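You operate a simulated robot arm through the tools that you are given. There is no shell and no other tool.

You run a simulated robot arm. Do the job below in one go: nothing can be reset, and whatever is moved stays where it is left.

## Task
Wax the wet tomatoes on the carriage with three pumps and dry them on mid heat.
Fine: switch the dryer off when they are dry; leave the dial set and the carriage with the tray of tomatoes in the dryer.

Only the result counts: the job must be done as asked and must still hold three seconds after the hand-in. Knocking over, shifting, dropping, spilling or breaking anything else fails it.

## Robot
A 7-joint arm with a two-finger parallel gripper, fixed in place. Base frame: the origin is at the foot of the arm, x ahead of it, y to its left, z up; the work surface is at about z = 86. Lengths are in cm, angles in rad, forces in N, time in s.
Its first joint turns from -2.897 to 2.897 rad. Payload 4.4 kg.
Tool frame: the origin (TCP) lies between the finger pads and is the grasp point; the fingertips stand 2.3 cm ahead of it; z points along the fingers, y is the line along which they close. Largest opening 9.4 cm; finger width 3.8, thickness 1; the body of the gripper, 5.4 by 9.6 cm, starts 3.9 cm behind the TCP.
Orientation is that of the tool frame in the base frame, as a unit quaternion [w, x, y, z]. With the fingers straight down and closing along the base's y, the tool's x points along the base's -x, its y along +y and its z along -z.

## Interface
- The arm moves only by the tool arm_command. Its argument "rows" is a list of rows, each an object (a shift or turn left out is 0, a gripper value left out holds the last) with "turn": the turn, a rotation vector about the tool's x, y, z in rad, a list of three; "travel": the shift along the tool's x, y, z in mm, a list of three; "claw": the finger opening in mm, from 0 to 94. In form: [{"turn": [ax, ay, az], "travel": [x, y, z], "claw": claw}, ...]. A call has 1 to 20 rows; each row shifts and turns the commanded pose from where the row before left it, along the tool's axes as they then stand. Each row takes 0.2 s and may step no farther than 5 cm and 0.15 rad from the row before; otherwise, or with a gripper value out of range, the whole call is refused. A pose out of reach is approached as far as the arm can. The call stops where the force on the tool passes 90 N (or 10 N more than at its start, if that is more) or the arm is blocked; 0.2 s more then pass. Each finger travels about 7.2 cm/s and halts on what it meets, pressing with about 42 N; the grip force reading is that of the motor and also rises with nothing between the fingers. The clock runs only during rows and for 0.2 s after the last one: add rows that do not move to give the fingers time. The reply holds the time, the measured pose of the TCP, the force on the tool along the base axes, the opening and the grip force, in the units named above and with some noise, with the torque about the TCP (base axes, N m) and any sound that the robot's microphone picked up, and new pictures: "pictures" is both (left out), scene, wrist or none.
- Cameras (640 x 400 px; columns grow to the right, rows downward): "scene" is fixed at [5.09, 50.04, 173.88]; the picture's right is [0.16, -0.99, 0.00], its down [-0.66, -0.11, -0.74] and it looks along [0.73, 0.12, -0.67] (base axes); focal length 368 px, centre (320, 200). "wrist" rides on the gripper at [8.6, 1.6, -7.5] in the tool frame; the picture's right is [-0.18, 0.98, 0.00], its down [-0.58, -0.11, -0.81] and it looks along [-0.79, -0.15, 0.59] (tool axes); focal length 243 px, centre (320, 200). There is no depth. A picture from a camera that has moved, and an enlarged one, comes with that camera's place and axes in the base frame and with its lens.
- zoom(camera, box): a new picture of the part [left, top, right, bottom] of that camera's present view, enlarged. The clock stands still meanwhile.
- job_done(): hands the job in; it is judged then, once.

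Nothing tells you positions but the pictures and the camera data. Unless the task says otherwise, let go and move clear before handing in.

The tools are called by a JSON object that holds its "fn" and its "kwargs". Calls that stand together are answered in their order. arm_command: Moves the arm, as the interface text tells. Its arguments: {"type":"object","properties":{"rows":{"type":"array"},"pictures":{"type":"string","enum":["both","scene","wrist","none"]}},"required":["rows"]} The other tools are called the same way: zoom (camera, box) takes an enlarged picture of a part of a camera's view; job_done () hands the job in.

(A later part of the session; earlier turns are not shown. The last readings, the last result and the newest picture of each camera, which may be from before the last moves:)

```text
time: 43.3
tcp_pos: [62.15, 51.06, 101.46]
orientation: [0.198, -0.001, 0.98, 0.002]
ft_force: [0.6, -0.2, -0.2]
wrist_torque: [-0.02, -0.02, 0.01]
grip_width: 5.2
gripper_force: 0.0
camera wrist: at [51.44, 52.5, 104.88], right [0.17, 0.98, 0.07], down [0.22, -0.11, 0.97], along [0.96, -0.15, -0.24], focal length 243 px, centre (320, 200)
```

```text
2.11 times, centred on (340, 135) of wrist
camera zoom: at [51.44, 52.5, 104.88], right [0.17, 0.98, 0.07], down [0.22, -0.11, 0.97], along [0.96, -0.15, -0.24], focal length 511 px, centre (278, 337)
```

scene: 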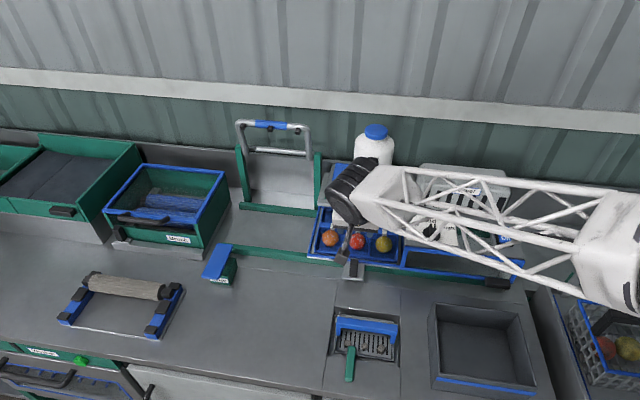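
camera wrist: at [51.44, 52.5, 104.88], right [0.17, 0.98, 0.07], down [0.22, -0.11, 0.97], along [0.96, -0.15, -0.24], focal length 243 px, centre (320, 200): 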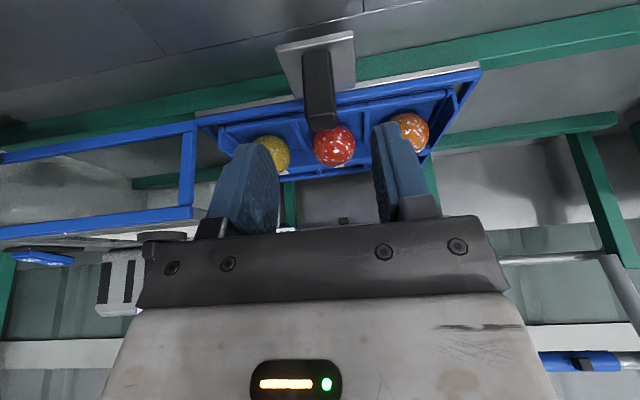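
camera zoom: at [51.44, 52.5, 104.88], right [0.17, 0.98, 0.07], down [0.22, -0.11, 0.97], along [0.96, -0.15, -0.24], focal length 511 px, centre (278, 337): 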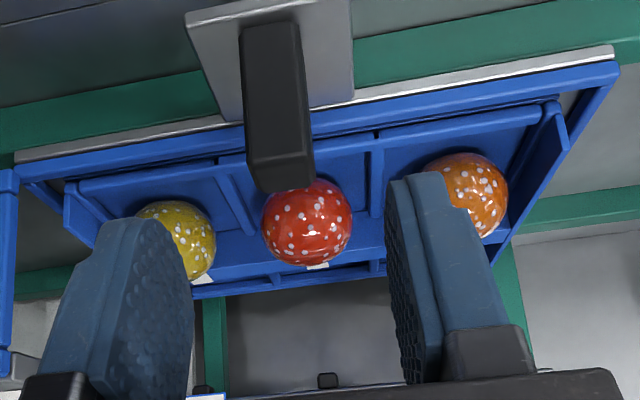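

The tomatoes now look glossy, and the peg is at y ≈ 50.6. I'll advance and grip it again.

{"fn": "arm_command", "kwargs": {"rows": [{"travel": [0, -4, 35]}, {"travel": [0, 0, 30]}, {"travel": [0, 0, 14]}, {"claw": 10}, {}, {}, {}], "pictures": "wrist"}}

{"fn": "zoom", "kwargs": {"camera": "wrist", "box": [200, 40, 440, 230]}}

{"fn": "zoom", "kwargs": {"camera": "wrist", "box": [0, 80, 240, 300]}}

```text
time: 44.9
tcp_pos: [65.3, 50.54, 94.01]
orientation: [0.199, -0.001, 0.98, 0.001]
ft_force: [5.8, 3.3, -2.7]
wrist_torque: [-0.49, -0.55, -0.16]
grip_width: 2.18
gripper_force: 45.4
camera wrist: at [54.56, 52.1, 97.56], right [0.17, 0.98, 0.07], down [0.22, -0.11, 0.97], along [0.96, -0.15, -0.24], focal length 243 px, centre (320, 200)
```

wrist: 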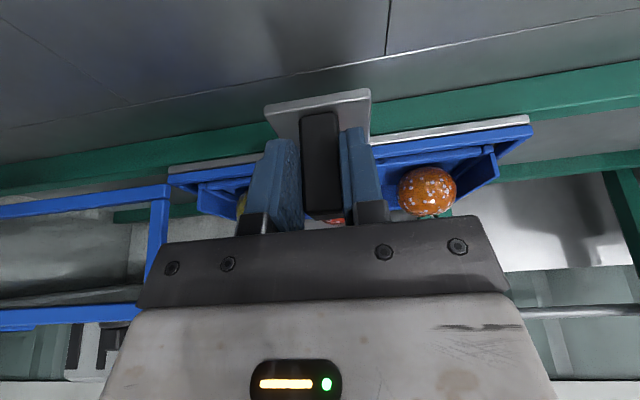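

```text
2.11 times, centred on (320, 135) of wrist
camera zoom: at [54.56, 52.1, 97.56], right [0.17, 0.98, 0.07], down [0.22, -0.11, 0.97], along [0.96, -0.15, -0.24], focal length 511 px, centre (320, 337)
```

zoom: 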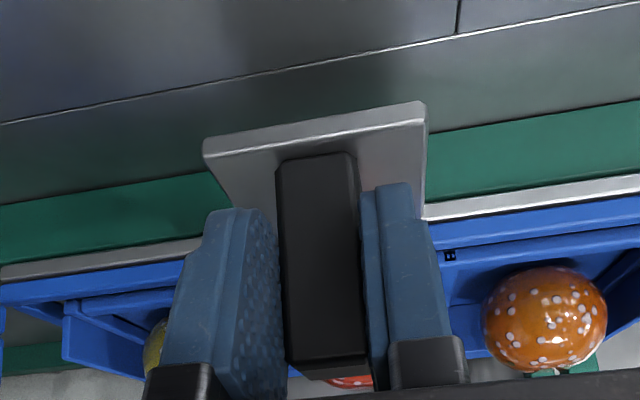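

```text
1.82 times, centred on (120, 190) of wrist
camera zoom: at [54.56, 52.1, 97.56], right [0.17, 0.98, 0.07], down [0.22, -0.11, 0.97], along [0.96, -0.15, -0.24], focal length 441 px, centre (684, 218)
```

zoom: 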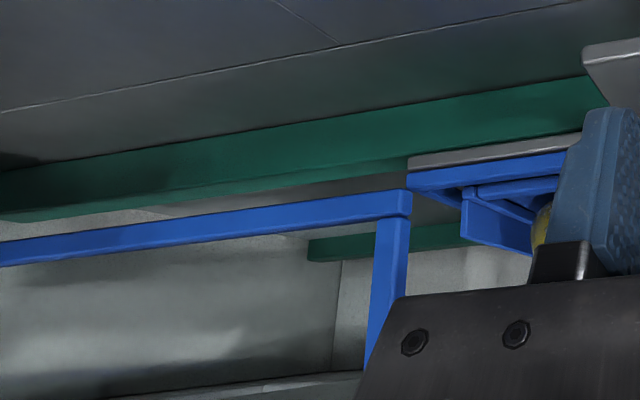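

The peg is gripped again. I'll slide the carriage towards the dryer, starting slowly to check it enters freely.

{"fn": "arm_command", "kwargs": {"rows": [{"travel": [0, -5, 0]}, {"travel": [0, -8, 0]}, {"travel": [0, -10, 0]}, {"travel": [0, -10, 0]}, {"travel": [0, -10, 0]}, {"travel": [0, -10, 0]}, {"travel": [0, -8, 0]}, {}], "pictures": "both"}}

{"fn": "zoom", "kwargs": {"camera": "scene", "box": [300, 150, 530, 310]}}

```text
time: 46.7
tcp_pos: [65.37, 44.49, 94.08]
orientation: [0.198, 0.0, 0.98, 0.0]
ft_force: [-19.4, 1.5, -19.6]
wrist_torque: [-0.21, -0.24, -0.14]
grip_width: 2.18
gripper_force: 45.4
camera wrist: at [54.57, 46.04, 97.59], right [0.17, 0.98, 0.07], down [0.22, -0.11, 0.97], along [0.96, -0.15, -0.24], focal length 243 px, centre (320, 200)
```

scene: 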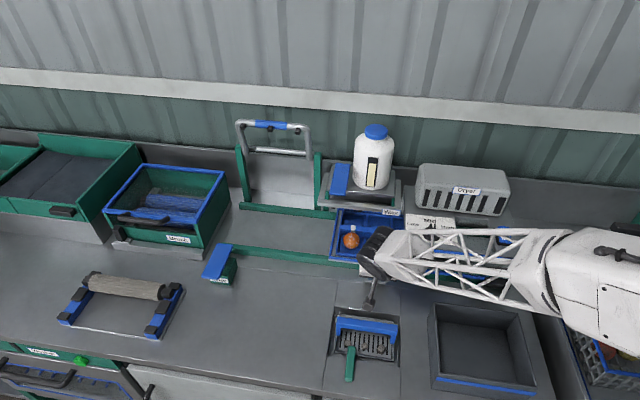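
wrist: 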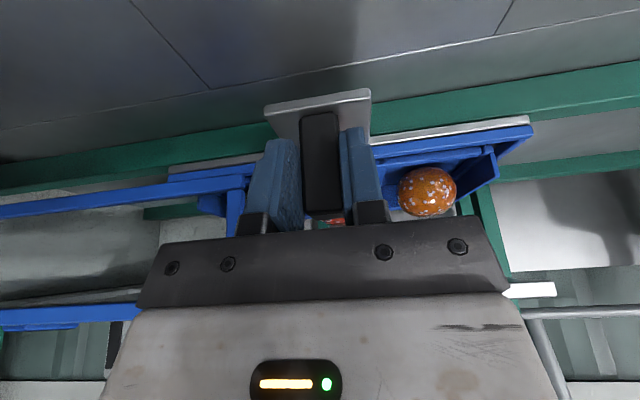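

```text
2.50 times, centred on (415, 230) of scene
camera zoom: at [5.09, 50.04, 173.88], right [0.16, -0.99, 0.0], down [-0.66, -0.11, -0.74], along [0.73, 0.12, -0.67], focal length 919 px, centre (82, 125)
```

zoom: 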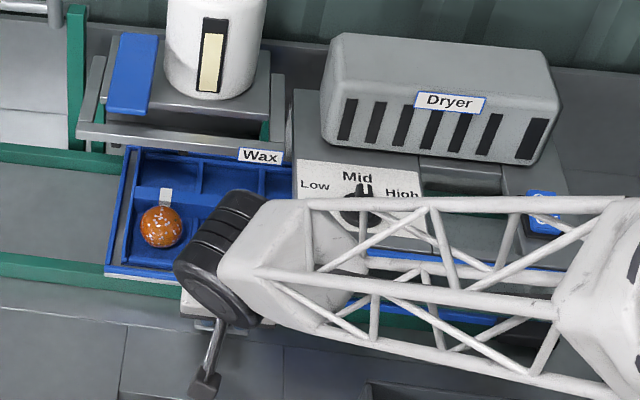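

It enters freely, and the fingers clear the front frame at x ≈ 69.8. I'll continue into the dryer.

{"fn": "arm_command", "kwargs": {"rows": [{"travel": [0, -8, 0]}, {"travel": [0, -11, 0]}, {"travel": [0, -12, 0]}, {"travel": [0, -12, 0]}, {"travel": [0, -12, 0]}, {"travel": [0, -12, 0]}, {"travel": [0, -12, 0]}, {"travel": [0, -12, 0]}, {"travel": [0, -12, 0]}, {"travel": [0, -12, 0]}, {"travel": [0, -12, 0]}, {"travel": [0, -12, 0]}, {"travel": [0, -11, 0]}, {"travel": [0, -8, 0]}, {}], "pictures": "both"}}

{"fn": "zoom", "kwargs": {"camera": "scene", "box": [360, 150, 560, 310]}}

{"fn": "zoom", "kwargs": {"camera": "wrist", "box": [0, 60, 300, 280]}}

```text
time: 49.9
tcp_pos: [65.59, 28.54, 94.31]
orientation: [0.199, 0.0, 0.98, 0.0]
ft_force: [-0.5, -2.1, -14.9]
wrist_torque: [-0.57, -0.56, -0.07]
grip_width: 2.19
gripper_force: 45.5
camera wrist: at [54.66, 30.16, 97.68], right [0.17, 0.98, 0.07], down [0.22, -0.11, 0.97], along [0.96, -0.15, -0.24], focal length 243 px, centre (320, 200)
```

scene: 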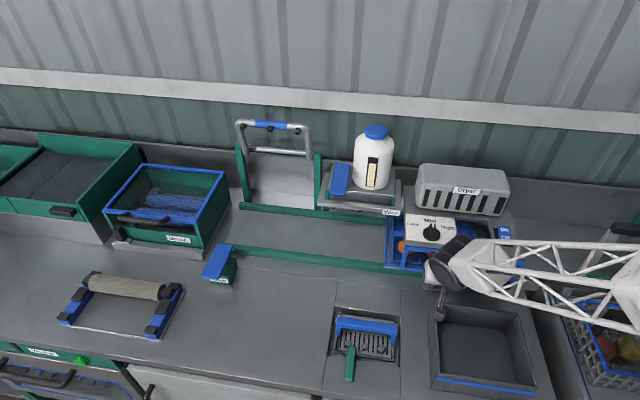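
wrist: 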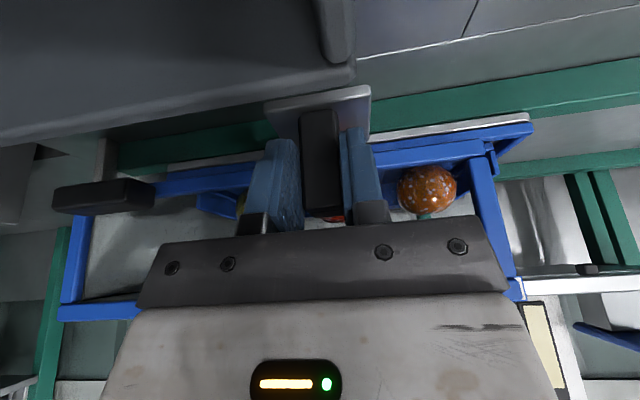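

```text
2.50 times, centred on (460, 230) of scene
camera zoom: at [5.09, 50.04, 173.88], right [0.16, -0.99, 0.0], down [-0.66, -0.11, -0.74], along [0.73, 0.12, -0.67], focal length 919 px, centre (-30, 125)
```

zoom: 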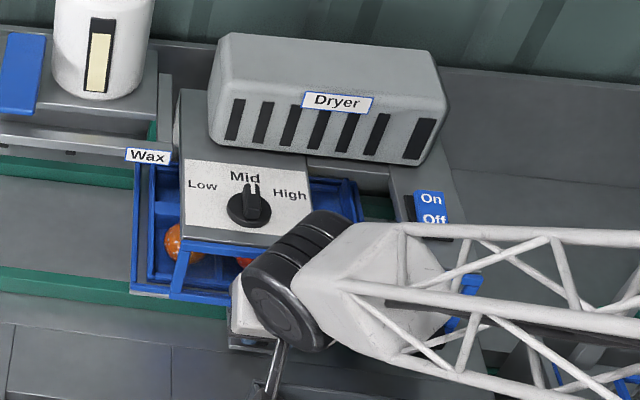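

```text
1.82 times, centred on (150, 170) of wrist
camera zoom: at [54.66, 30.16, 97.68], right [0.17, 0.98, 0.07], down [0.22, -0.11, 0.97], along [0.96, -0.15, -0.24], focal length 441 px, centre (629, 254)
```

zoom: 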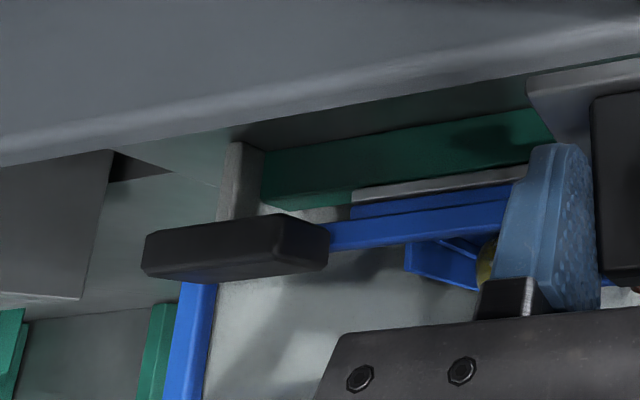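

The carriage is most of the way in. The bin rim (z ≈ 91) is well below the camera, so there's clearance. I'll continue the last centimetres slowly to find the end position.

{"fn": "arm_command", "kwargs": {"rows": [{"travel": [0, -6, 0]}, {"travel": [0, -8, 0]}, {"travel": [0, -8, 0]}, {"travel": [0, -6, 0]}, {}], "pictures": "both"}}

{"fn": "zoom", "kwargs": {"camera": "wrist", "box": [0, 60, 300, 280]}}

{"fn": "zoom", "kwargs": {"camera": "scene", "box": [360, 150, 560, 310]}}

```text
time: 51.1
tcp_pos: [65.61, 25.92, 94.18]
orientation: [0.199, 0.0, 0.98, 0.001]
ft_force: [-15.2, 2.1, 4.9]
wrist_torque: [-0.34, 0.27, -0.3]
grip_width: 2.18
gripper_force: 45.2
camera wrist: at [54.66, 27.44, 97.69], right [0.17, 0.98, 0.07], down [0.22, -0.11, 0.97], along [0.96, -0.15, -0.24], focal length 243 px, centre (320, 200)
```

scene: 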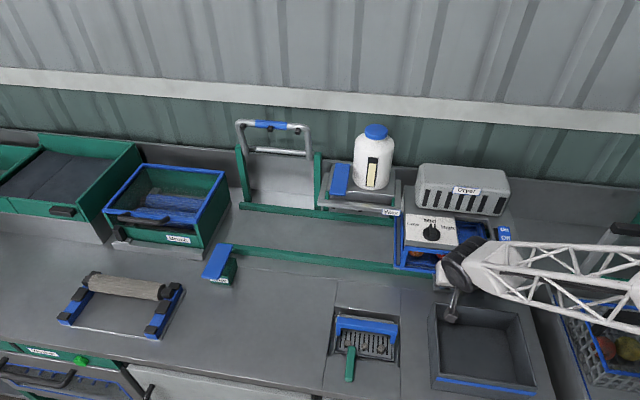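
wrist: 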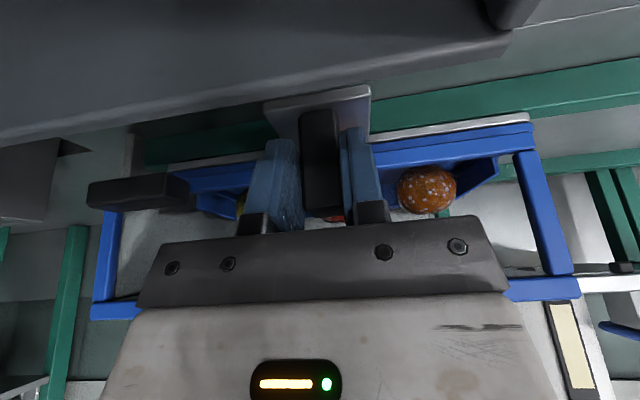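

```text
1.82 times, centred on (150, 170) of wrist
camera zoom: at [54.66, 27.44, 97.69], right [0.17, 0.98, 0.07], down [0.22, -0.11, 0.97], along [0.96, -0.15, -0.24], focal length 441 px, centre (629, 254)
```

zoom: 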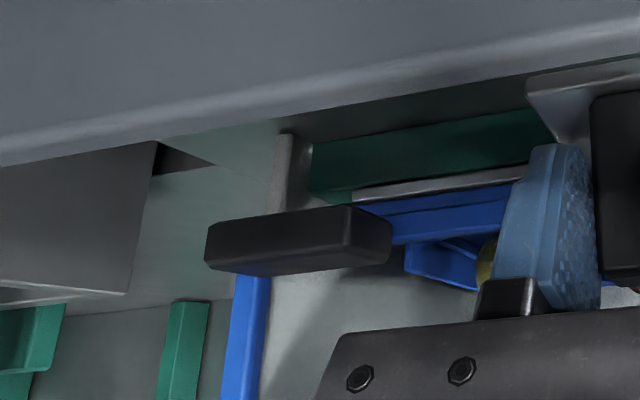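

```text
2.50 times, centred on (460, 230) of scene
camera zoom: at [5.09, 50.04, 173.88], right [0.16, -0.99, 0.0], down [-0.66, -0.11, -0.74], along [0.73, 0.12, -0.67], focal length 919 px, centre (-30, 125)
```

zoom: 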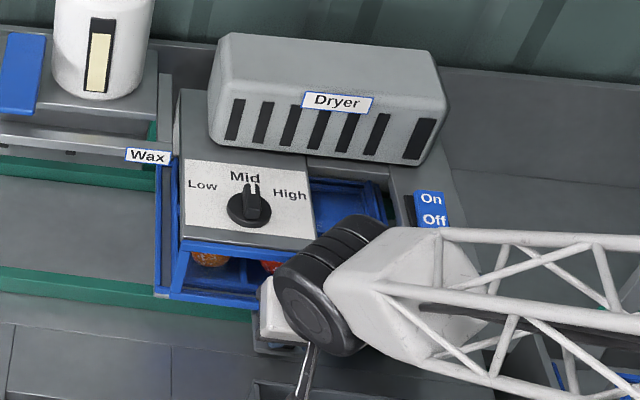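

About 2 cm remain before the end stop. I'll continue in small steps.

{"fn": "arm_command", "kwargs": {"rows": [{"travel": [0, -5, 0]}, {"travel": [0, -5, 0]}, {"travel": [0, -3, 0]}, {}], "pictures": "both"}}

{"fn": "zoom", "kwargs": {"camera": "wrist", "box": [0, 60, 300, 280]}}

{"fn": "zoom", "kwargs": {"camera": "scene", "box": [360, 150, 560, 310]}}

```text
time: 52.1
tcp_pos: [65.49, 24.47, 94.24]
orientation: [0.198, 0.0, 0.98, 0.001]
ft_force: [-7.0, -4.2, 7.0]
wrist_torque: [-0.57, -1.21, -0.15]
grip_width: 2.2
gripper_force: 44.9
camera wrist: at [54.66, 26.09, 97.69], right [0.17, 0.98, 0.07], down [0.22, -0.11, 0.97], along [0.96, -0.15, -0.24], focal length 243 px, centre (320, 200)
```

scene: 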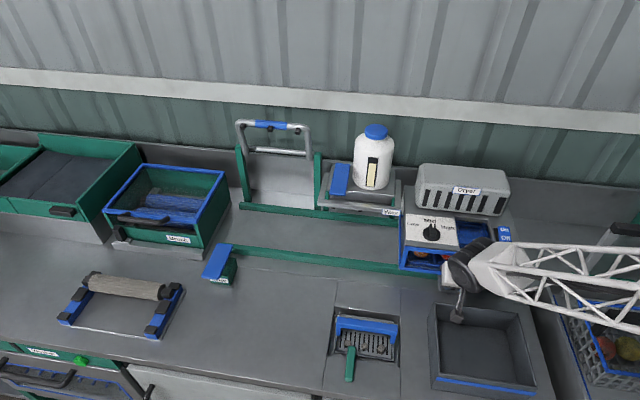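
wrist: 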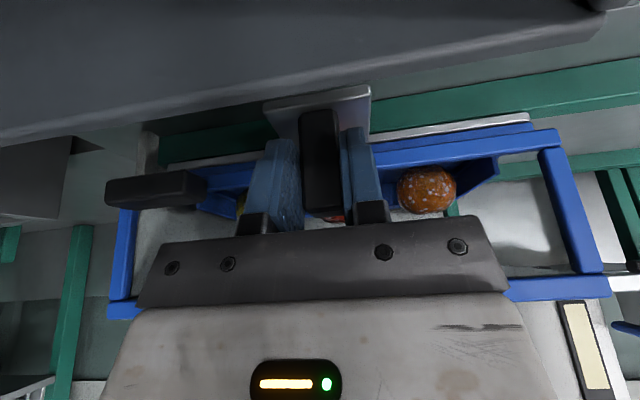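

```text
1.82 times, centred on (150, 170) of wrist
camera zoom: at [54.66, 26.09, 97.69], right [0.17, 0.98, 0.07], down [0.22, -0.11, 0.97], along [0.96, -0.15, -0.24], focal length 441 px, centre (629, 254)
```

zoom: 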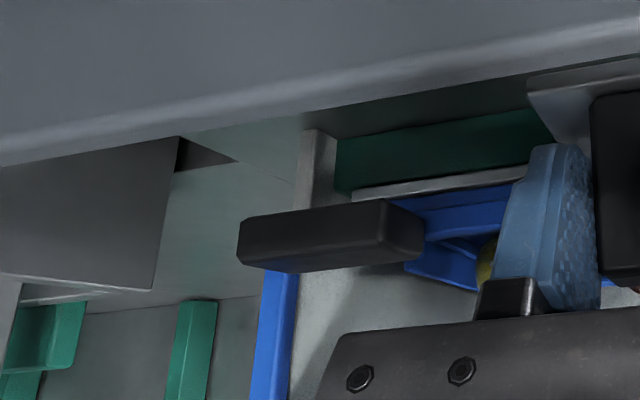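

```text
2.50 times, centred on (460, 230) of scene
camera zoom: at [5.09, 50.04, 173.88], right [0.16, -0.99, 0.0], down [-0.66, -0.11, -0.74], along [0.73, 0.12, -0.67], focal length 919 px, centre (-30, 125)
```

zoom: 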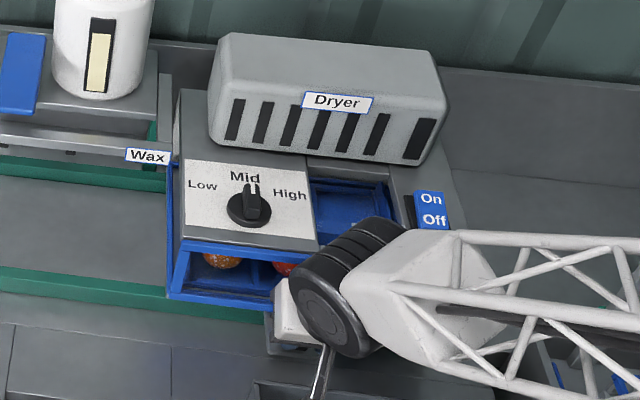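

The carriage is nearly centred in the dryer. I'll nudge 5 mm more and see whether it meets the stop.

{"fn": "arm_command", "kwargs": {"rows": [{"travel": [0, -3, 0]}, {"travel": [0, -3, 0]}, {}], "pictures": "wrist"}}

{"fn": "zoom", "kwargs": {"camera": "wrist", "box": [0, 60, 300, 280]}}

```text
time: 52.9
tcp_pos: [65.59, 24.05, 94.29]
orientation: [0.198, 0.0, 0.98, 0.0]
ft_force: [-30.1, -0.5, 28.0]
wrist_torque: [-0.62, -0.33, -0.36]
grip_width: 2.2
gripper_force: 44.4
camera wrist: at [54.67, 25.46, 97.67], right [0.17, 0.98, 0.07], down [0.22, -0.11, 0.97], along [0.96, -0.15, -0.24], focal length 243 px, centre (320, 200)
```

wrist: 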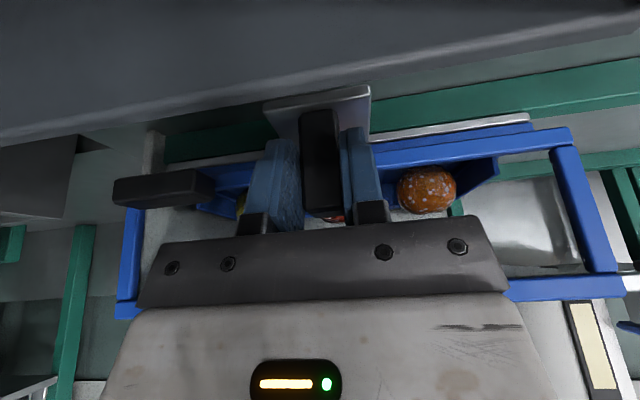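

```text
1.82 times, centred on (150, 170) of wrist
camera zoom: at [54.67, 25.46, 97.67], right [0.17, 0.98, 0.07], down [0.22, -0.11, 0.97], along [0.96, -0.15, -0.24], focal length 441 px, centre (629, 254)
```

zoom: 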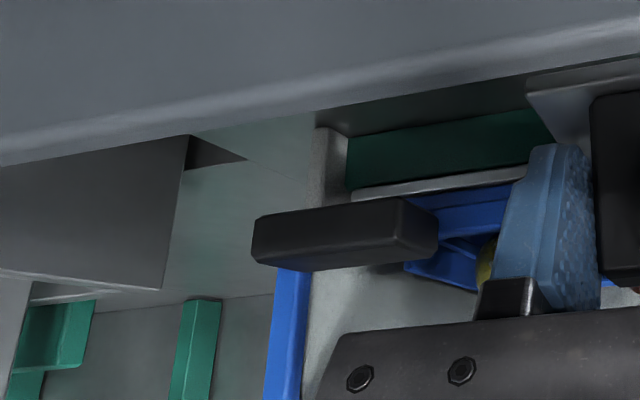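

The carriage is now centred in the dryer and up against the end post. I'll release the peg, retreat, and view the On/Off switch.

{"fn": "arm_command", "kwargs": {"rows": [{"claw": 52}, {}, {}, {"travel": [0, 0, -30]}, {"travel": [0, 0, -35]}, {"travel": [-7, -20, -38]}, {"travel": [-7, -20, -38]}, {"travel": [-7, -20, -38]}, {"travel": [-7, -20, -38]}, {}], "pictures": "both"}}

{"fn": "zoom", "kwargs": {"camera": "wrist", "box": [240, 60, 400, 200]}}

{"fn": "zoom", "kwargs": {"camera": "scene", "box": [380, 170, 540, 310]}}

{"fn": "zoom", "kwargs": {"camera": "wrist", "box": [300, 0, 600, 200]}}

```text
time: 55.1
tcp_pos: [59.89, 15.94, 114.92]
orientation: [0.199, 0.001, 0.98, 0.001]
ft_force: [1.1, 0.3, -0.5]
wrist_torque: [0.06, 0.01, -0.02]
grip_width: 5.2
gripper_force: 0.0
camera wrist: at [48.97, 17.49, 118.4], right [0.17, 0.98, 0.07], down [0.22, -0.11, 0.97], along [0.96, -0.15, -0.24], focal length 243 px, centre (320, 200)
```

scene: 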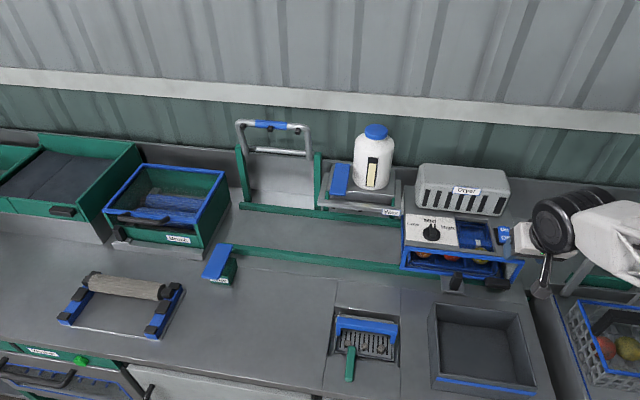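
wrist: 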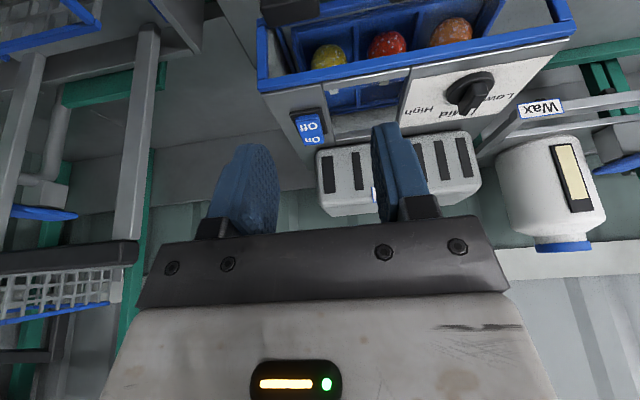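

```text
2.86 times, centred on (320, 130) of wrist
camera zoom: at [48.97, 17.49, 118.4], right [0.17, 0.98, 0.07], down [0.22, -0.11, 0.97], along [0.96, -0.15, -0.24], focal length 693 px, centre (320, 400)
```

zoom: 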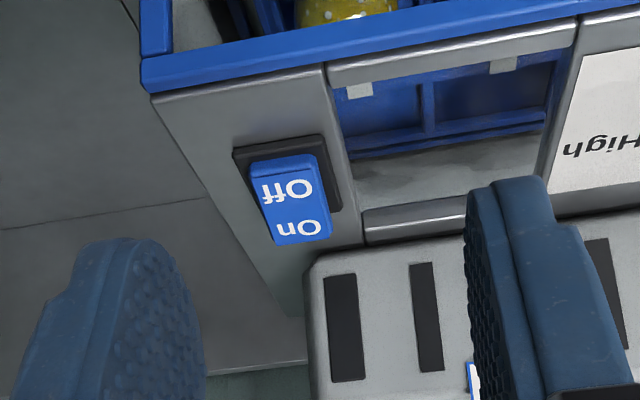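

```text
2.86 times, centred on (460, 240) of scene
camera zoom: at [5.09, 50.04, 173.88], right [0.16, -0.99, 0.0], down [-0.66, -0.11, -0.74], along [0.73, 0.12, -0.67], focal length 1050 px, centre (-80, 86)
```

zoom: 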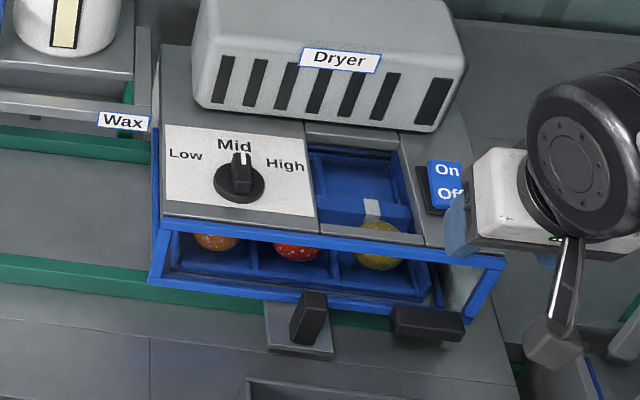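

```text
2.00 times, centred on (450, 100) of wrist
camera zoom: at [48.97, 17.49, 118.4], right [0.17, 0.98, 0.07], down [0.22, -0.11, 0.97], along [0.96, -0.15, -0.24], focal length 485 px, centre (60, 400)
```

zoom: 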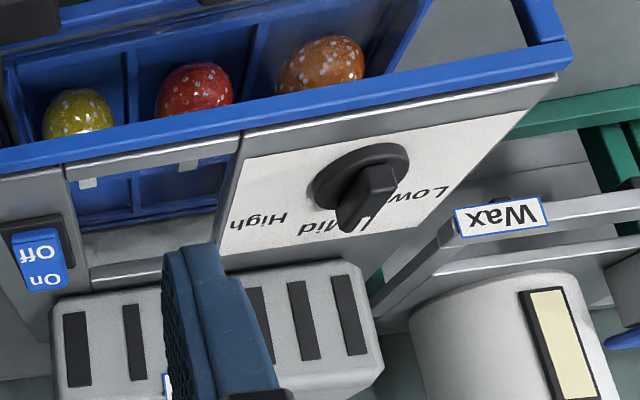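

The switch's On end is at about (80, 12.5, 102.3), raised, with the Off end pressed, so the dryer is off. I'll close the fingers and hover over the On end.

{"fn": "arm_command", "kwargs": {"rows": [{"travel": [-34.8, -7, 26.4], "claw": 0}, {"travel": [-34.8, -7, 26.4]}, {"travel": [-34.8, -7, 26.4]}, {"travel": [-34.8, -7, 26.4]}, {"travel": [-34.8, -7, 26.4]}, {}], "pictures": "both"}}

{"fn": "zoom", "kwargs": {"camera": "scene", "box": [440, 180, 560, 280]}}

{"fn": "zoom", "kwargs": {"camera": "wrist", "box": [220, 20, 420, 180]}}

```text
time: 56.5
tcp_pos: [80.93, 12.72, 110.1]
orientation: [0.199, -0.002, 0.98, 0.001]
ft_force: [0.7, -0.5, 0.6]
wrist_torque: [-0.02, -0.02, 0.04]
grip_width: 0.03
gripper_force: 42.2
camera wrist: at [69.99, 14.17, 113.48], right [0.17, 0.98, 0.07], down [0.22, -0.11, 0.97], along [0.96, -0.15, -0.24], focal length 243 px, centre (320, 200)
```

scene: 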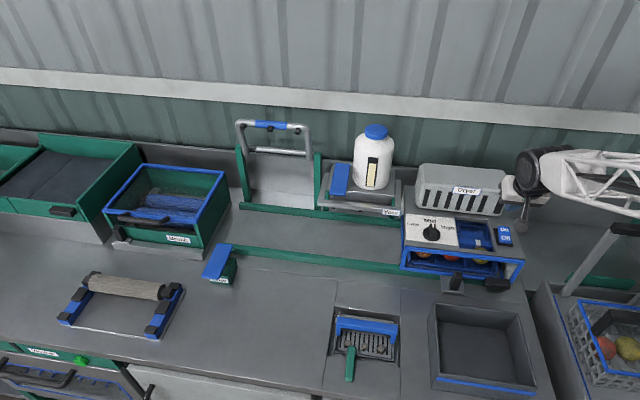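
wrist: 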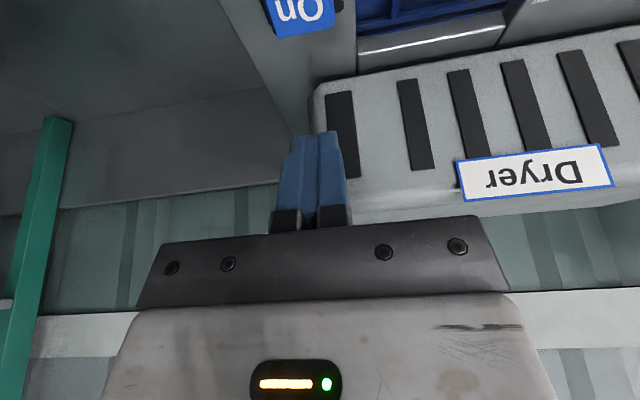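

```text
4.00 times, centred on (500, 230) of scene
camera zoom: at [5.09, 50.04, 173.88], right [0.16, -0.99, 0.0], down [-0.66, -0.11, -0.74], along [0.73, 0.12, -0.67], focal length 1470 px, centre (-400, 80)
```

zoom: 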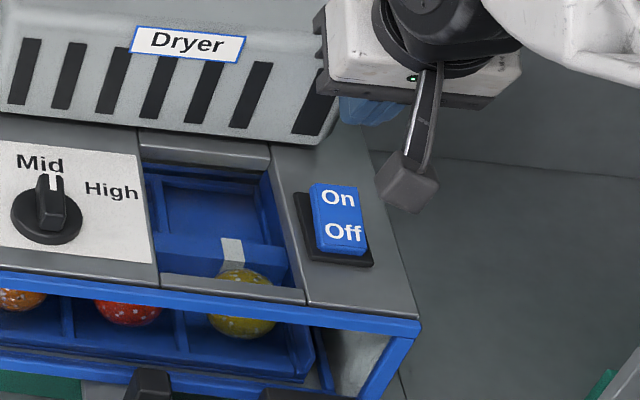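

```text
2.50 times, centred on (320, 100) of wrist
camera zoom: at [69.99, 14.17, 113.48], right [0.17, 0.98, 0.07], down [0.22, -0.11, 0.97], along [0.96, -0.15, -0.24], focal length 606 px, centre (320, 450)
```

zoom: 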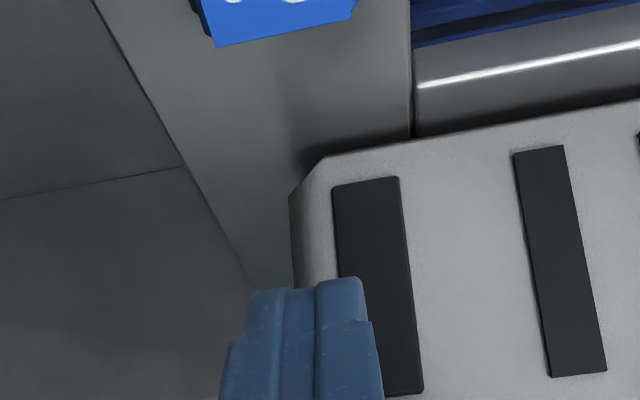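

I'll shift 7 mm back so that the fingertip's lower corner lands on the On half, then descend.

{"fn": "arm_command", "kwargs": {"rows": [{"travel": [11, -1, 17]}, {"travel": [11, -1, 17]}, {}], "pictures": "scene"}}

{"fn": "zoom", "kwargs": {"camera": "scene", "box": [440, 180, 560, 280]}}

```text
time: 57.3
tcp_pos: [80.08, 12.44, 106.15]
orientation: [0.199, 0.0, 0.98, 0.001]
ft_force: [-0.9, -0.6, 0.1]
wrist_torque: [-0.02, 0.03, 0.0]
grip_width: 0.01
gripper_force: 41.8
```

scene: 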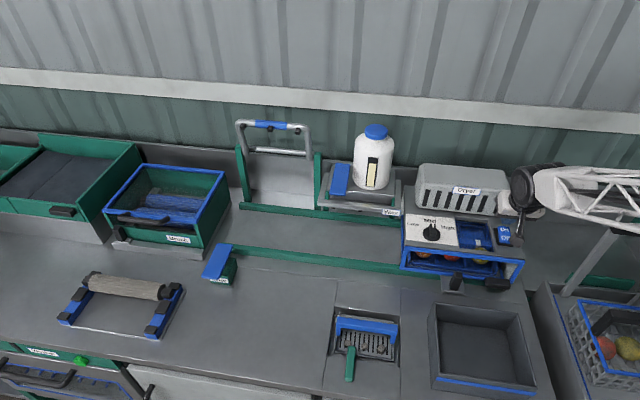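

```text
4.00 times, centred on (500, 230) of scene
camera zoom: at [5.09, 50.04, 173.88], right [0.16, -0.99, 0.0], down [-0.66, -0.11, -0.74], along [0.73, 0.12, -0.67], focal length 1470 px, centre (-400, 80)
```

zoom: 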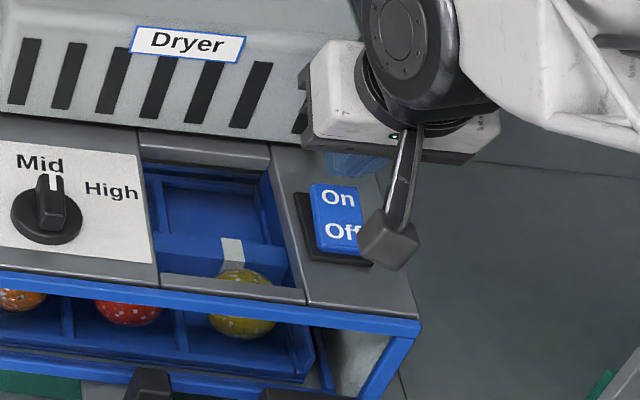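

The tip is right above the On half. I'll press down in small steps, watching force and state.

{"fn": "arm_command", "kwargs": {"rows": [{"travel": [2, 0, 4.6]}, {"travel": [2, 0, 4.6]}, {}], "pictures": "scene"}}

{"fn": "zoom", "kwargs": {"camera": "scene", "box": [440, 180, 560, 280]}}

```text
time: 58.1
tcp_pos: [80.25, 12.41, 105.03]
orientation: [0.2, -0.002, 0.98, 0.001]
ft_force: [-0.7, 1.7, 10.4]
wrist_torque: [0.09, 0.06, 0.07]
grip_width: 0.0
gripper_force: 42.1
```

scene: 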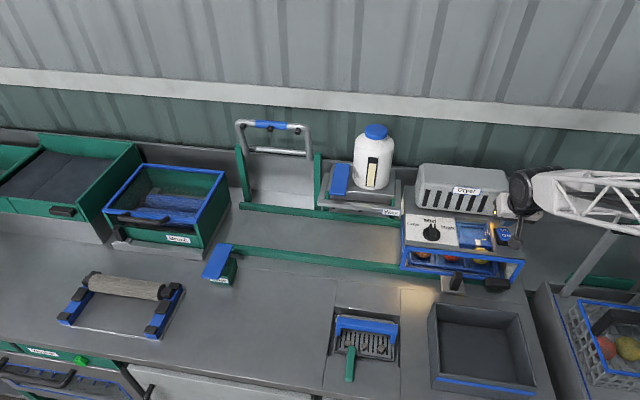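

```text
4.00 times, centred on (500, 230) of scene
camera zoom: at [5.09, 50.04, 173.88], right [0.16, -0.99, 0.0], down [-0.66, -0.11, -0.74], along [0.73, 0.12, -0.67], focal length 1470 px, centre (-400, 80)
```

zoom: 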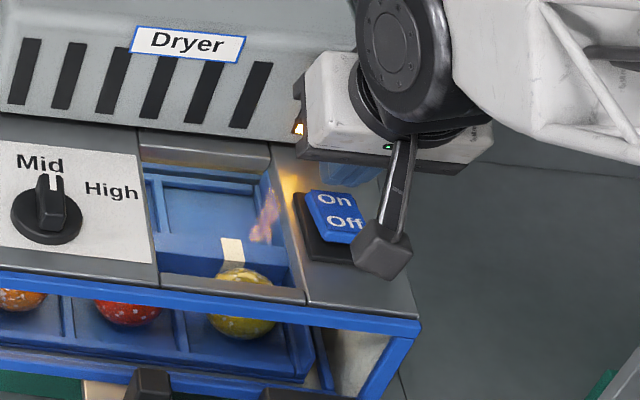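

The dryer is on: there's a warm glow inside and the rocker is flipped to On. I'll lift off, hover near the Off half, and watch the tomatoes.

{"fn": "arm_command", "kwargs": {"rows": [{"travel": [-8, 0, -18]}, {"travel": [-8, 0, -18]}, {"travel": [25, 0, -10.5]}, {}], "pictures": "both"}}

{"fn": "zoom", "kwargs": {"camera": "scene", "box": [395, 210, 525, 300]}}

{"fn": "zoom", "kwargs": {"camera": "scene", "box": [450, 200, 530, 260]}}

```text
time: 59.1
tcp_pos: [77.65, 12.25, 108.71]
orientation: [0.199, -0.001, 0.98, 0.002]
ft_force: [0.2, -0.4, 0.1]
wrist_torque: [0.0, 0.02, -0.01]
grip_width: 0.0
gripper_force: 41.7
camera wrist: at [66.68, 13.82, 112.16], right [0.17, 0.98, 0.07], down [0.22, -0.11, 0.97], along [0.96, -0.15, -0.24], focal length 243 px, centre (320, 200)
```

scene: 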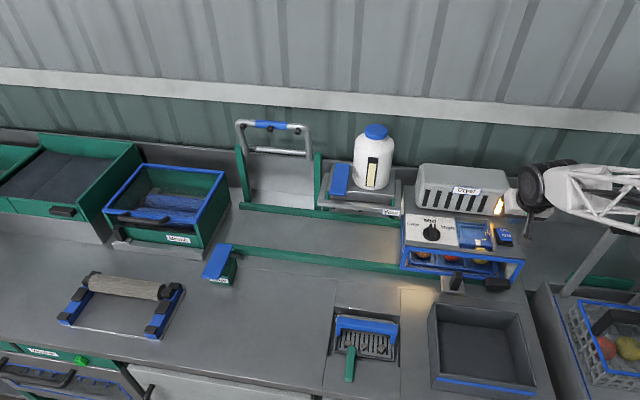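
wrist: 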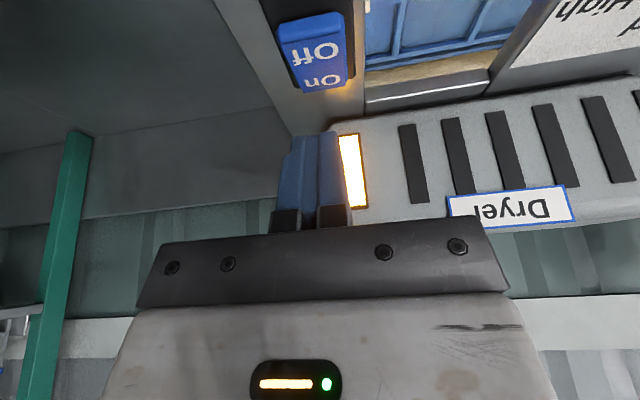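

```text
4.44 times, centred on (460, 255) of scene
camera zoom: at [5.09, 50.04, 173.88], right [0.16, -0.99, 0.0], down [-0.66, -0.11, -0.74], along [0.73, 0.12, -0.67], focal length 1633 px, centre (-302, -44)
```

zoom: 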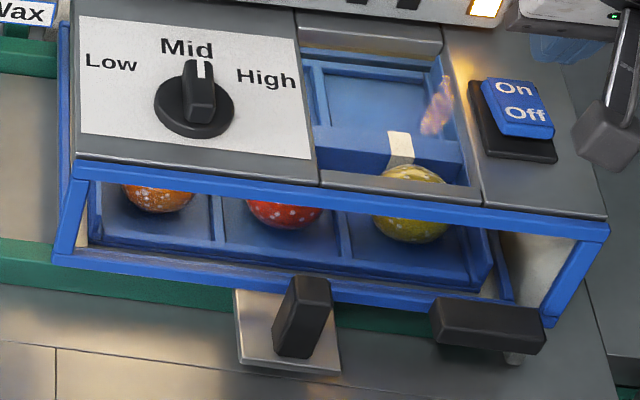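

```text
6.67 times, centred on (490, 230) of scene
camera zoom: at [5.09, 50.04, 173.88], right [0.16, -0.99, 0.0], down [-0.66, -0.11, -0.74], along [0.73, 0.12, -0.67], focal length 2450 px, centre (-813, 0)
```

zoom: 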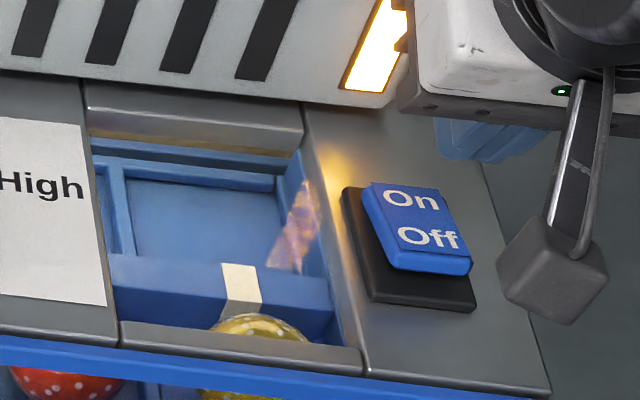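

The heat lamp is lit and the Off half is now raised. I'll wait in short steps and watch the droplets on the tomatoes and the lamp.

{"fn": "arm_command", "kwargs": {"rows": [{}, {}, {}, {}, {}], "pictures": "scene"}}

{"fn": "zoom", "kwargs": {"camera": "scene", "box": [395, 200, 525, 290]}}

```text
time: 60.3
tcp_pos: [77.6, 12.16, 108.7]
orientation: [0.198, -0.001, 0.98, 0.001]
ft_force: [0.4, -0.4, 0.0]
wrist_torque: [-0.02, -0.03, -0.02]
grip_width: 0.0
gripper_force: 42.0
```

scene: 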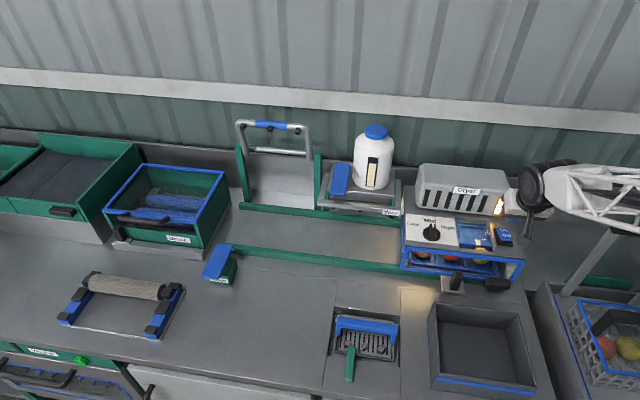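

```text
4.44 times, centred on (460, 245) of scene
camera zoom: at [5.09, 50.04, 173.88], right [0.16, -0.99, 0.0], down [-0.66, -0.11, -0.74], along [0.73, 0.12, -0.67], focal length 1633 px, centre (-302, 0)
```

zoom: 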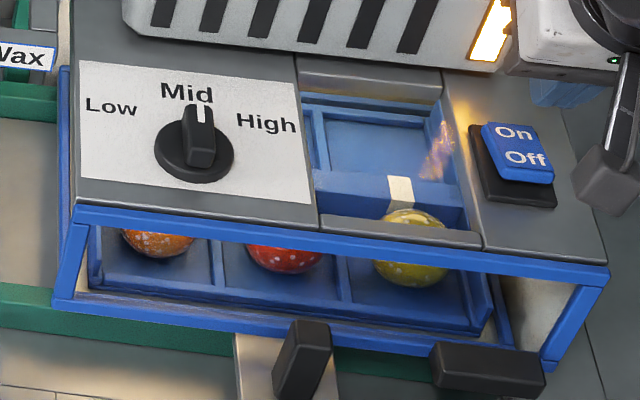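

{"fn": "arm_command", "kwargs": {"rows": [{}, {}, {}, {}, {}], "pictures": "scene"}}

{"fn": "zoom", "kwargs": {"camera": "scene", "box": [410, 235, 500, 285]}}

```text
time: 61.5
tcp_pos: [77.47, 12.33, 108.67]
orientation: [0.198, -0.001, 0.98, 0.001]
ft_force: [-0.7, -0.3, 1.0]
wrist_torque: [0.0, -0.02, 0.03]
grip_width: 0.0
gripper_force: 42.4
```

scene: 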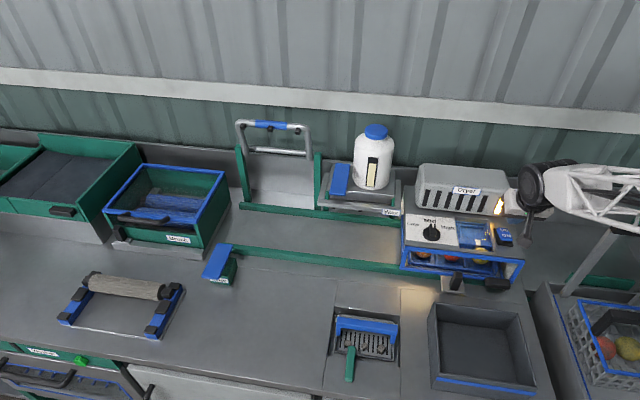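

```text
7.11 times, centred on (455, 260) of scene
camera zoom: at [5.09, 50.04, 173.88], right [0.16, -0.99, 0.0], down [-0.66, -0.11, -0.74], along [0.73, 0.12, -0.67], focal length 2613 px, centre (-640, -227)
```

zoom: 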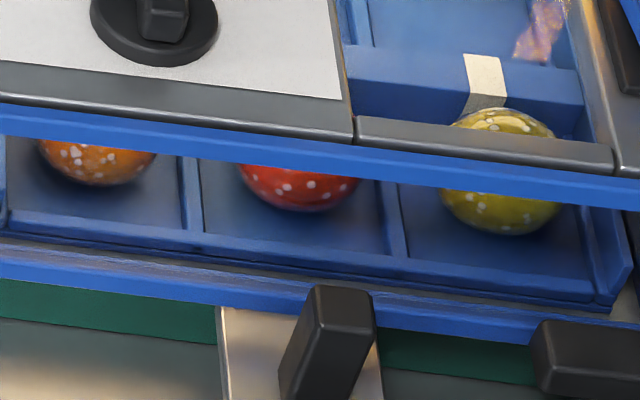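

Droplets are still visible on all three, so I'll keep waiting.

{"fn": "arm_command", "kwargs": {"rows": [{}, {}, {}, {}, {}, {}, {}, {}], "pictures": "none"}}

{"fn": "zoom", "kwargs": {"camera": "scene", "box": [410, 235, 500, 285]}}

```text
time: 63.3
tcp_pos: [77.66, 12.28, 108.78]
orientation: [0.198, -0.001, 0.98, 0.002]
ft_force: [-0.5, 0.5, 0.1]
wrist_torque: [0.01, 0.03, -0.01]
grip_width: 0.0
gripper_force: 42.2
```

```text
7.11 times, centred on (455, 260) of scene
camera zoom: at [5.09, 50.04, 173.88], right [0.16, -0.99, 0.0], down [-0.66, -0.11, -0.74], along [0.73, 0.12, -0.67], focal length 2613 px, centre (-640, -227)
```

zoom: 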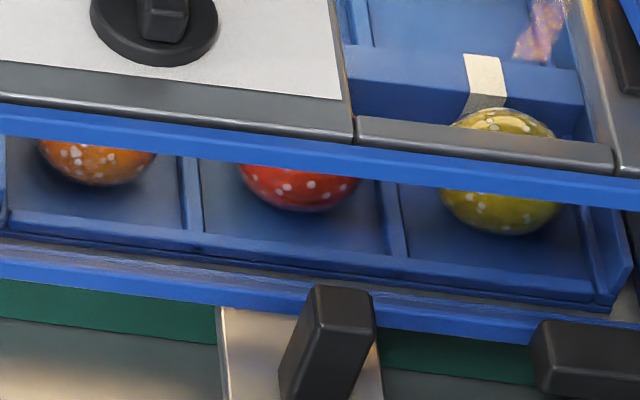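

{"fn": "arm_command", "kwargs": {"rows": [{}, {}, {}, {}, {}, {}, {}, {}], "pictures": "none"}}

{"fn": "zoom", "kwargs": {"camera": "scene", "box": [410, 205, 520, 285]}}

```text
time: 65.1
tcp_pos: [77.63, 12.25, 108.73]
orientation: [0.199, -0.001, 0.98, 0.001]
ft_force: [-0.9, 0.1, 0.7]
wrist_torque: [0.0, 0.01, 0.02]
grip_width: 0.0
gripper_force: 42.4
```

```text
5.00 times, centred on (465, 245) of scene
camera zoom: at [5.09, 50.04, 173.88], right [0.16, -0.99, 0.0], down [-0.66, -0.11, -0.74], along [0.73, 0.12, -0.67], focal length 1837 px, centre (-405, -25)
```

zoom: 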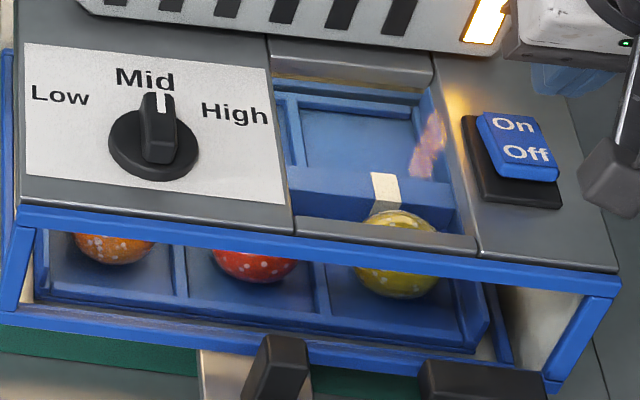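

{"fn": "arm_command", "kwargs": {"rows": [{}, {}, {}, {}, {}, {}, {}, {}], "pictures": "none"}}

{"fn": "zoom", "kwargs": {"camera": "scene", "box": [410, 235, 500, 285]}}

```text
time: 66.9
tcp_pos: [77.47, 12.28, 108.67]
orientation: [0.199, -0.001, 0.98, 0.001]
ft_force: [-0.1, 0.1, -0.6]
wrist_torque: [-0.03, 0.0, 0.01]
grip_width: 0.0
gripper_force: 42.5
```

```text
7.11 times, centred on (455, 260) of scene
camera zoom: at [5.09, 50.04, 173.88], right [0.16, -0.99, 0.0], down [-0.66, -0.11, -0.74], along [0.73, 0.12, -0.67], focal length 2613 px, centre (-640, -227)
```

zoom: 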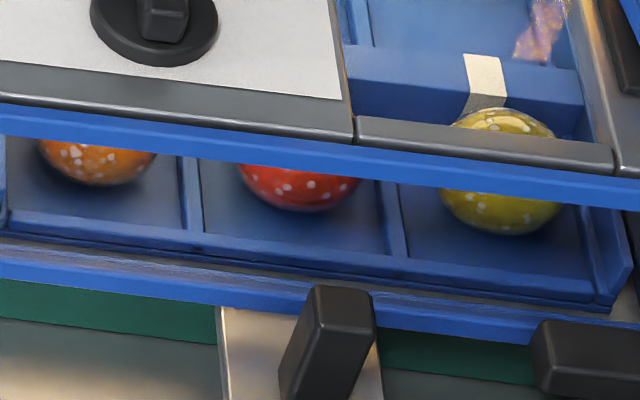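

{"fn": "arm_command", "kwargs": {"rows": [{}, {}, {}, {}, {}, {}, {}, {}, {}], "pictures": "none"}}

{"fn": "zoom", "kwargs": {"camera": "scene", "box": [410, 235, 500, 285]}}

```text
time: 68.9
tcp_pos: [77.58, 12.29, 108.66]
orientation: [0.199, -0.001, 0.98, 0.002]
ft_force: [-0.3, 1.1, -0.3]
wrist_torque: [0.0, 0.01, -0.01]
grip_width: 0.0
gripper_force: 41.6
```

```text
7.11 times, centred on (455, 260) of scene
camera zoom: at [5.09, 50.04, 173.88], right [0.16, -0.99, 0.0], down [-0.66, -0.11, -0.74], along [0.73, 0.12, -0.67], focal length 2613 px, centre (-640, -227)
```

zoom: 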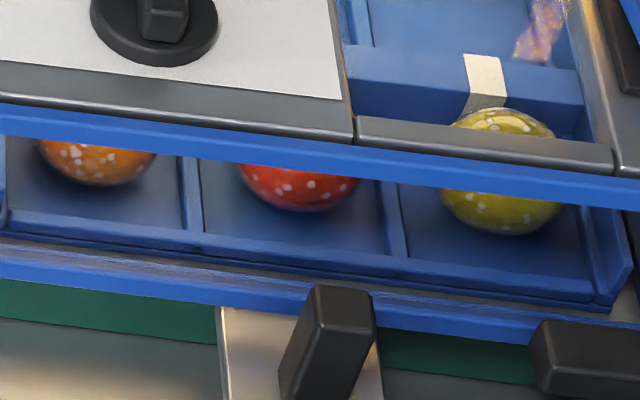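

{"fn": "arm_command", "kwargs": {"rows": [{}, {}, {}, {}, {}, {}, {}, {}, {}], "pictures": "none"}}

{"fn": "zoom", "kwargs": {"camera": "scene", "box": [460, 240, 500, 270]}}

{"fn": "zoom", "kwargs": {"camera": "scene", "box": [470, 180, 520, 240]}}

```text
time: 70.9
tcp_pos: [77.52, 12.3, 108.69]
orientation: [0.199, -0.001, 0.98, 0.001]
ft_force: [-0.5, -0.6, -1.0]
wrist_torque: [0.01, 0.02, 0.02]
grip_width: 0.0
gripper_force: 41.8
```

```text
13.33 times, centred on (480, 255) of scene
camera zoom: at [5.09, 50.04, 173.88], right [0.16, -0.99, 0.0], down [-0.66, -0.11, -0.74], along [0.73, 0.12, -0.67], focal length 4900 px, centre (-1813, -533)
```

zoom: 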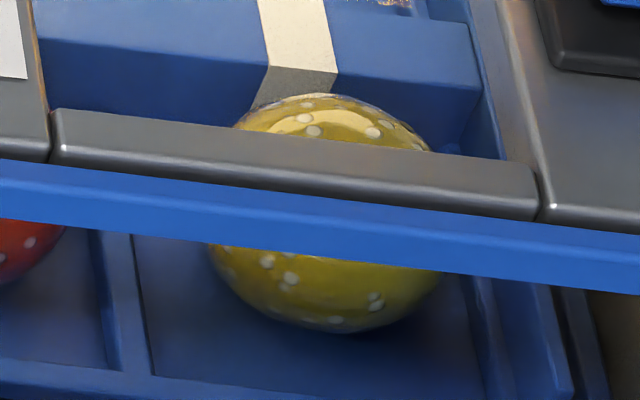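

```text
6.67 times, centred on (495, 210) of scene
camera zoom: at [5.09, 50.04, 173.88], right [0.16, -0.99, 0.0], down [-0.66, -0.11, -0.74], along [0.73, 0.12, -0.67], focal length 2450 px, centre (-847, 133)
```

zoom: 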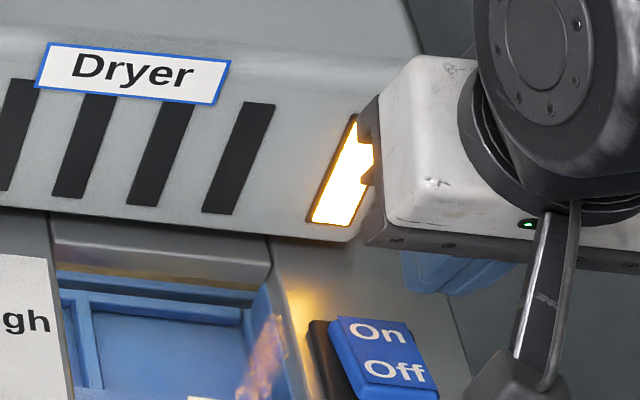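

Droplets still show, so drying continues. I'll keep checking every couple of seconds.

{"fn": "arm_command", "kwargs": {"rows": [{}, {}, {}, {}, {}, {}, {}, {}, {}, {}, {}], "pictures": "none"}}

{"fn": "zoom", "kwargs": {"camera": "scene", "box": [410, 235, 500, 285]}}

```text
time: 73.3
tcp_pos: [77.58, 12.35, 108.77]
orientation: [0.199, -0.001, 0.98, 0.002]
ft_force: [0.2, -0.2, -0.4]
wrist_torque: [0.0, -0.04, -0.02]
grip_width: 0.01
gripper_force: 41.8
```

```text
7.11 times, centred on (455, 260) of scene
camera zoom: at [5.09, 50.04, 173.88], right [0.16, -0.99, 0.0], down [-0.66, -0.11, -0.74], along [0.73, 0.12, -0.67], focal length 2613 px, centre (-640, -227)
```

zoom: 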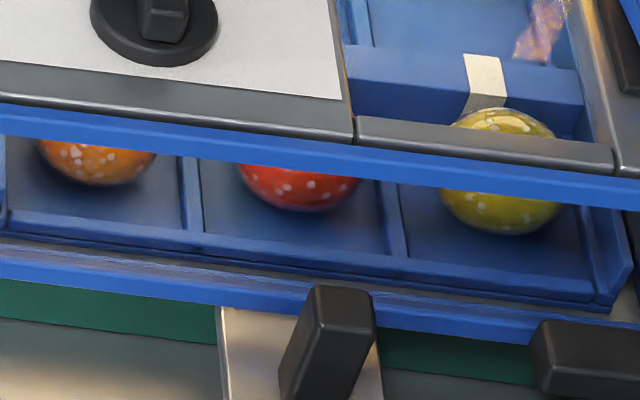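

{"fn": "arm_command", "kwargs": {"rows": [{}, {}, {}, {}, {}, {}, {}, {}, {}, {}, {}], "pictures": "none"}}

{"fn": "zoom", "kwargs": {"camera": "scene", "box": [410, 235, 500, 285]}}

```text
time: 75.7
tcp_pos: [77.43, 12.3, 108.72]
orientation: [0.198, -0.001, 0.98, 0.0]
ft_force: [-0.7, -0.6, -1.1]
wrist_torque: [-0.02, 0.0, 0.0]
grip_width: 0.0
gripper_force: 42.3
```

```text
7.11 times, centred on (455, 260) of scene
camera zoom: at [5.09, 50.04, 173.88], right [0.16, -0.99, 0.0], down [-0.66, -0.11, -0.74], along [0.73, 0.12, -0.67], focal length 2613 px, centre (-640, -227)
```

zoom: 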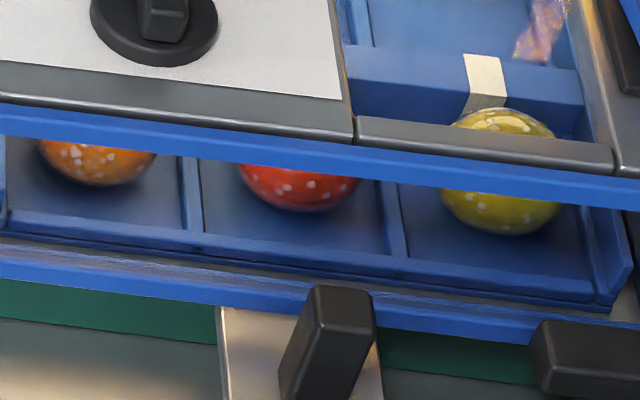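

{"fn": "arm_command", "kwargs": {"rows": [{}, {}, {}, {}, {}, {}, {}, {}, {}, {}, {}], "pictures": "none"}}

{"fn": "zoom", "kwargs": {"camera": "scene", "box": [460, 240, 500, 270]}}

```text
time: 78.1
tcp_pos: [77.56, 12.32, 108.65]
orientation: [0.199, -0.001, 0.98, 0.001]
ft_force: [-0.2, -0.1, -0.3]
wrist_torque: [0.0, 0.01, -0.03]
grip_width: 0.0
gripper_force: 42.3
```

```text
13.33 times, centred on (480, 255) of scene
camera zoom: at [5.09, 50.04, 173.88], right [0.16, -0.99, 0.0], down [-0.66, -0.11, -0.74], along [0.73, 0.12, -0.67], focal length 4900 px, centre (-1813, -533)
```

zoom: 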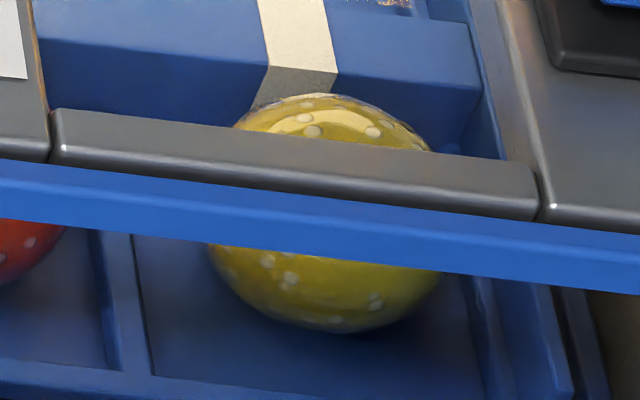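

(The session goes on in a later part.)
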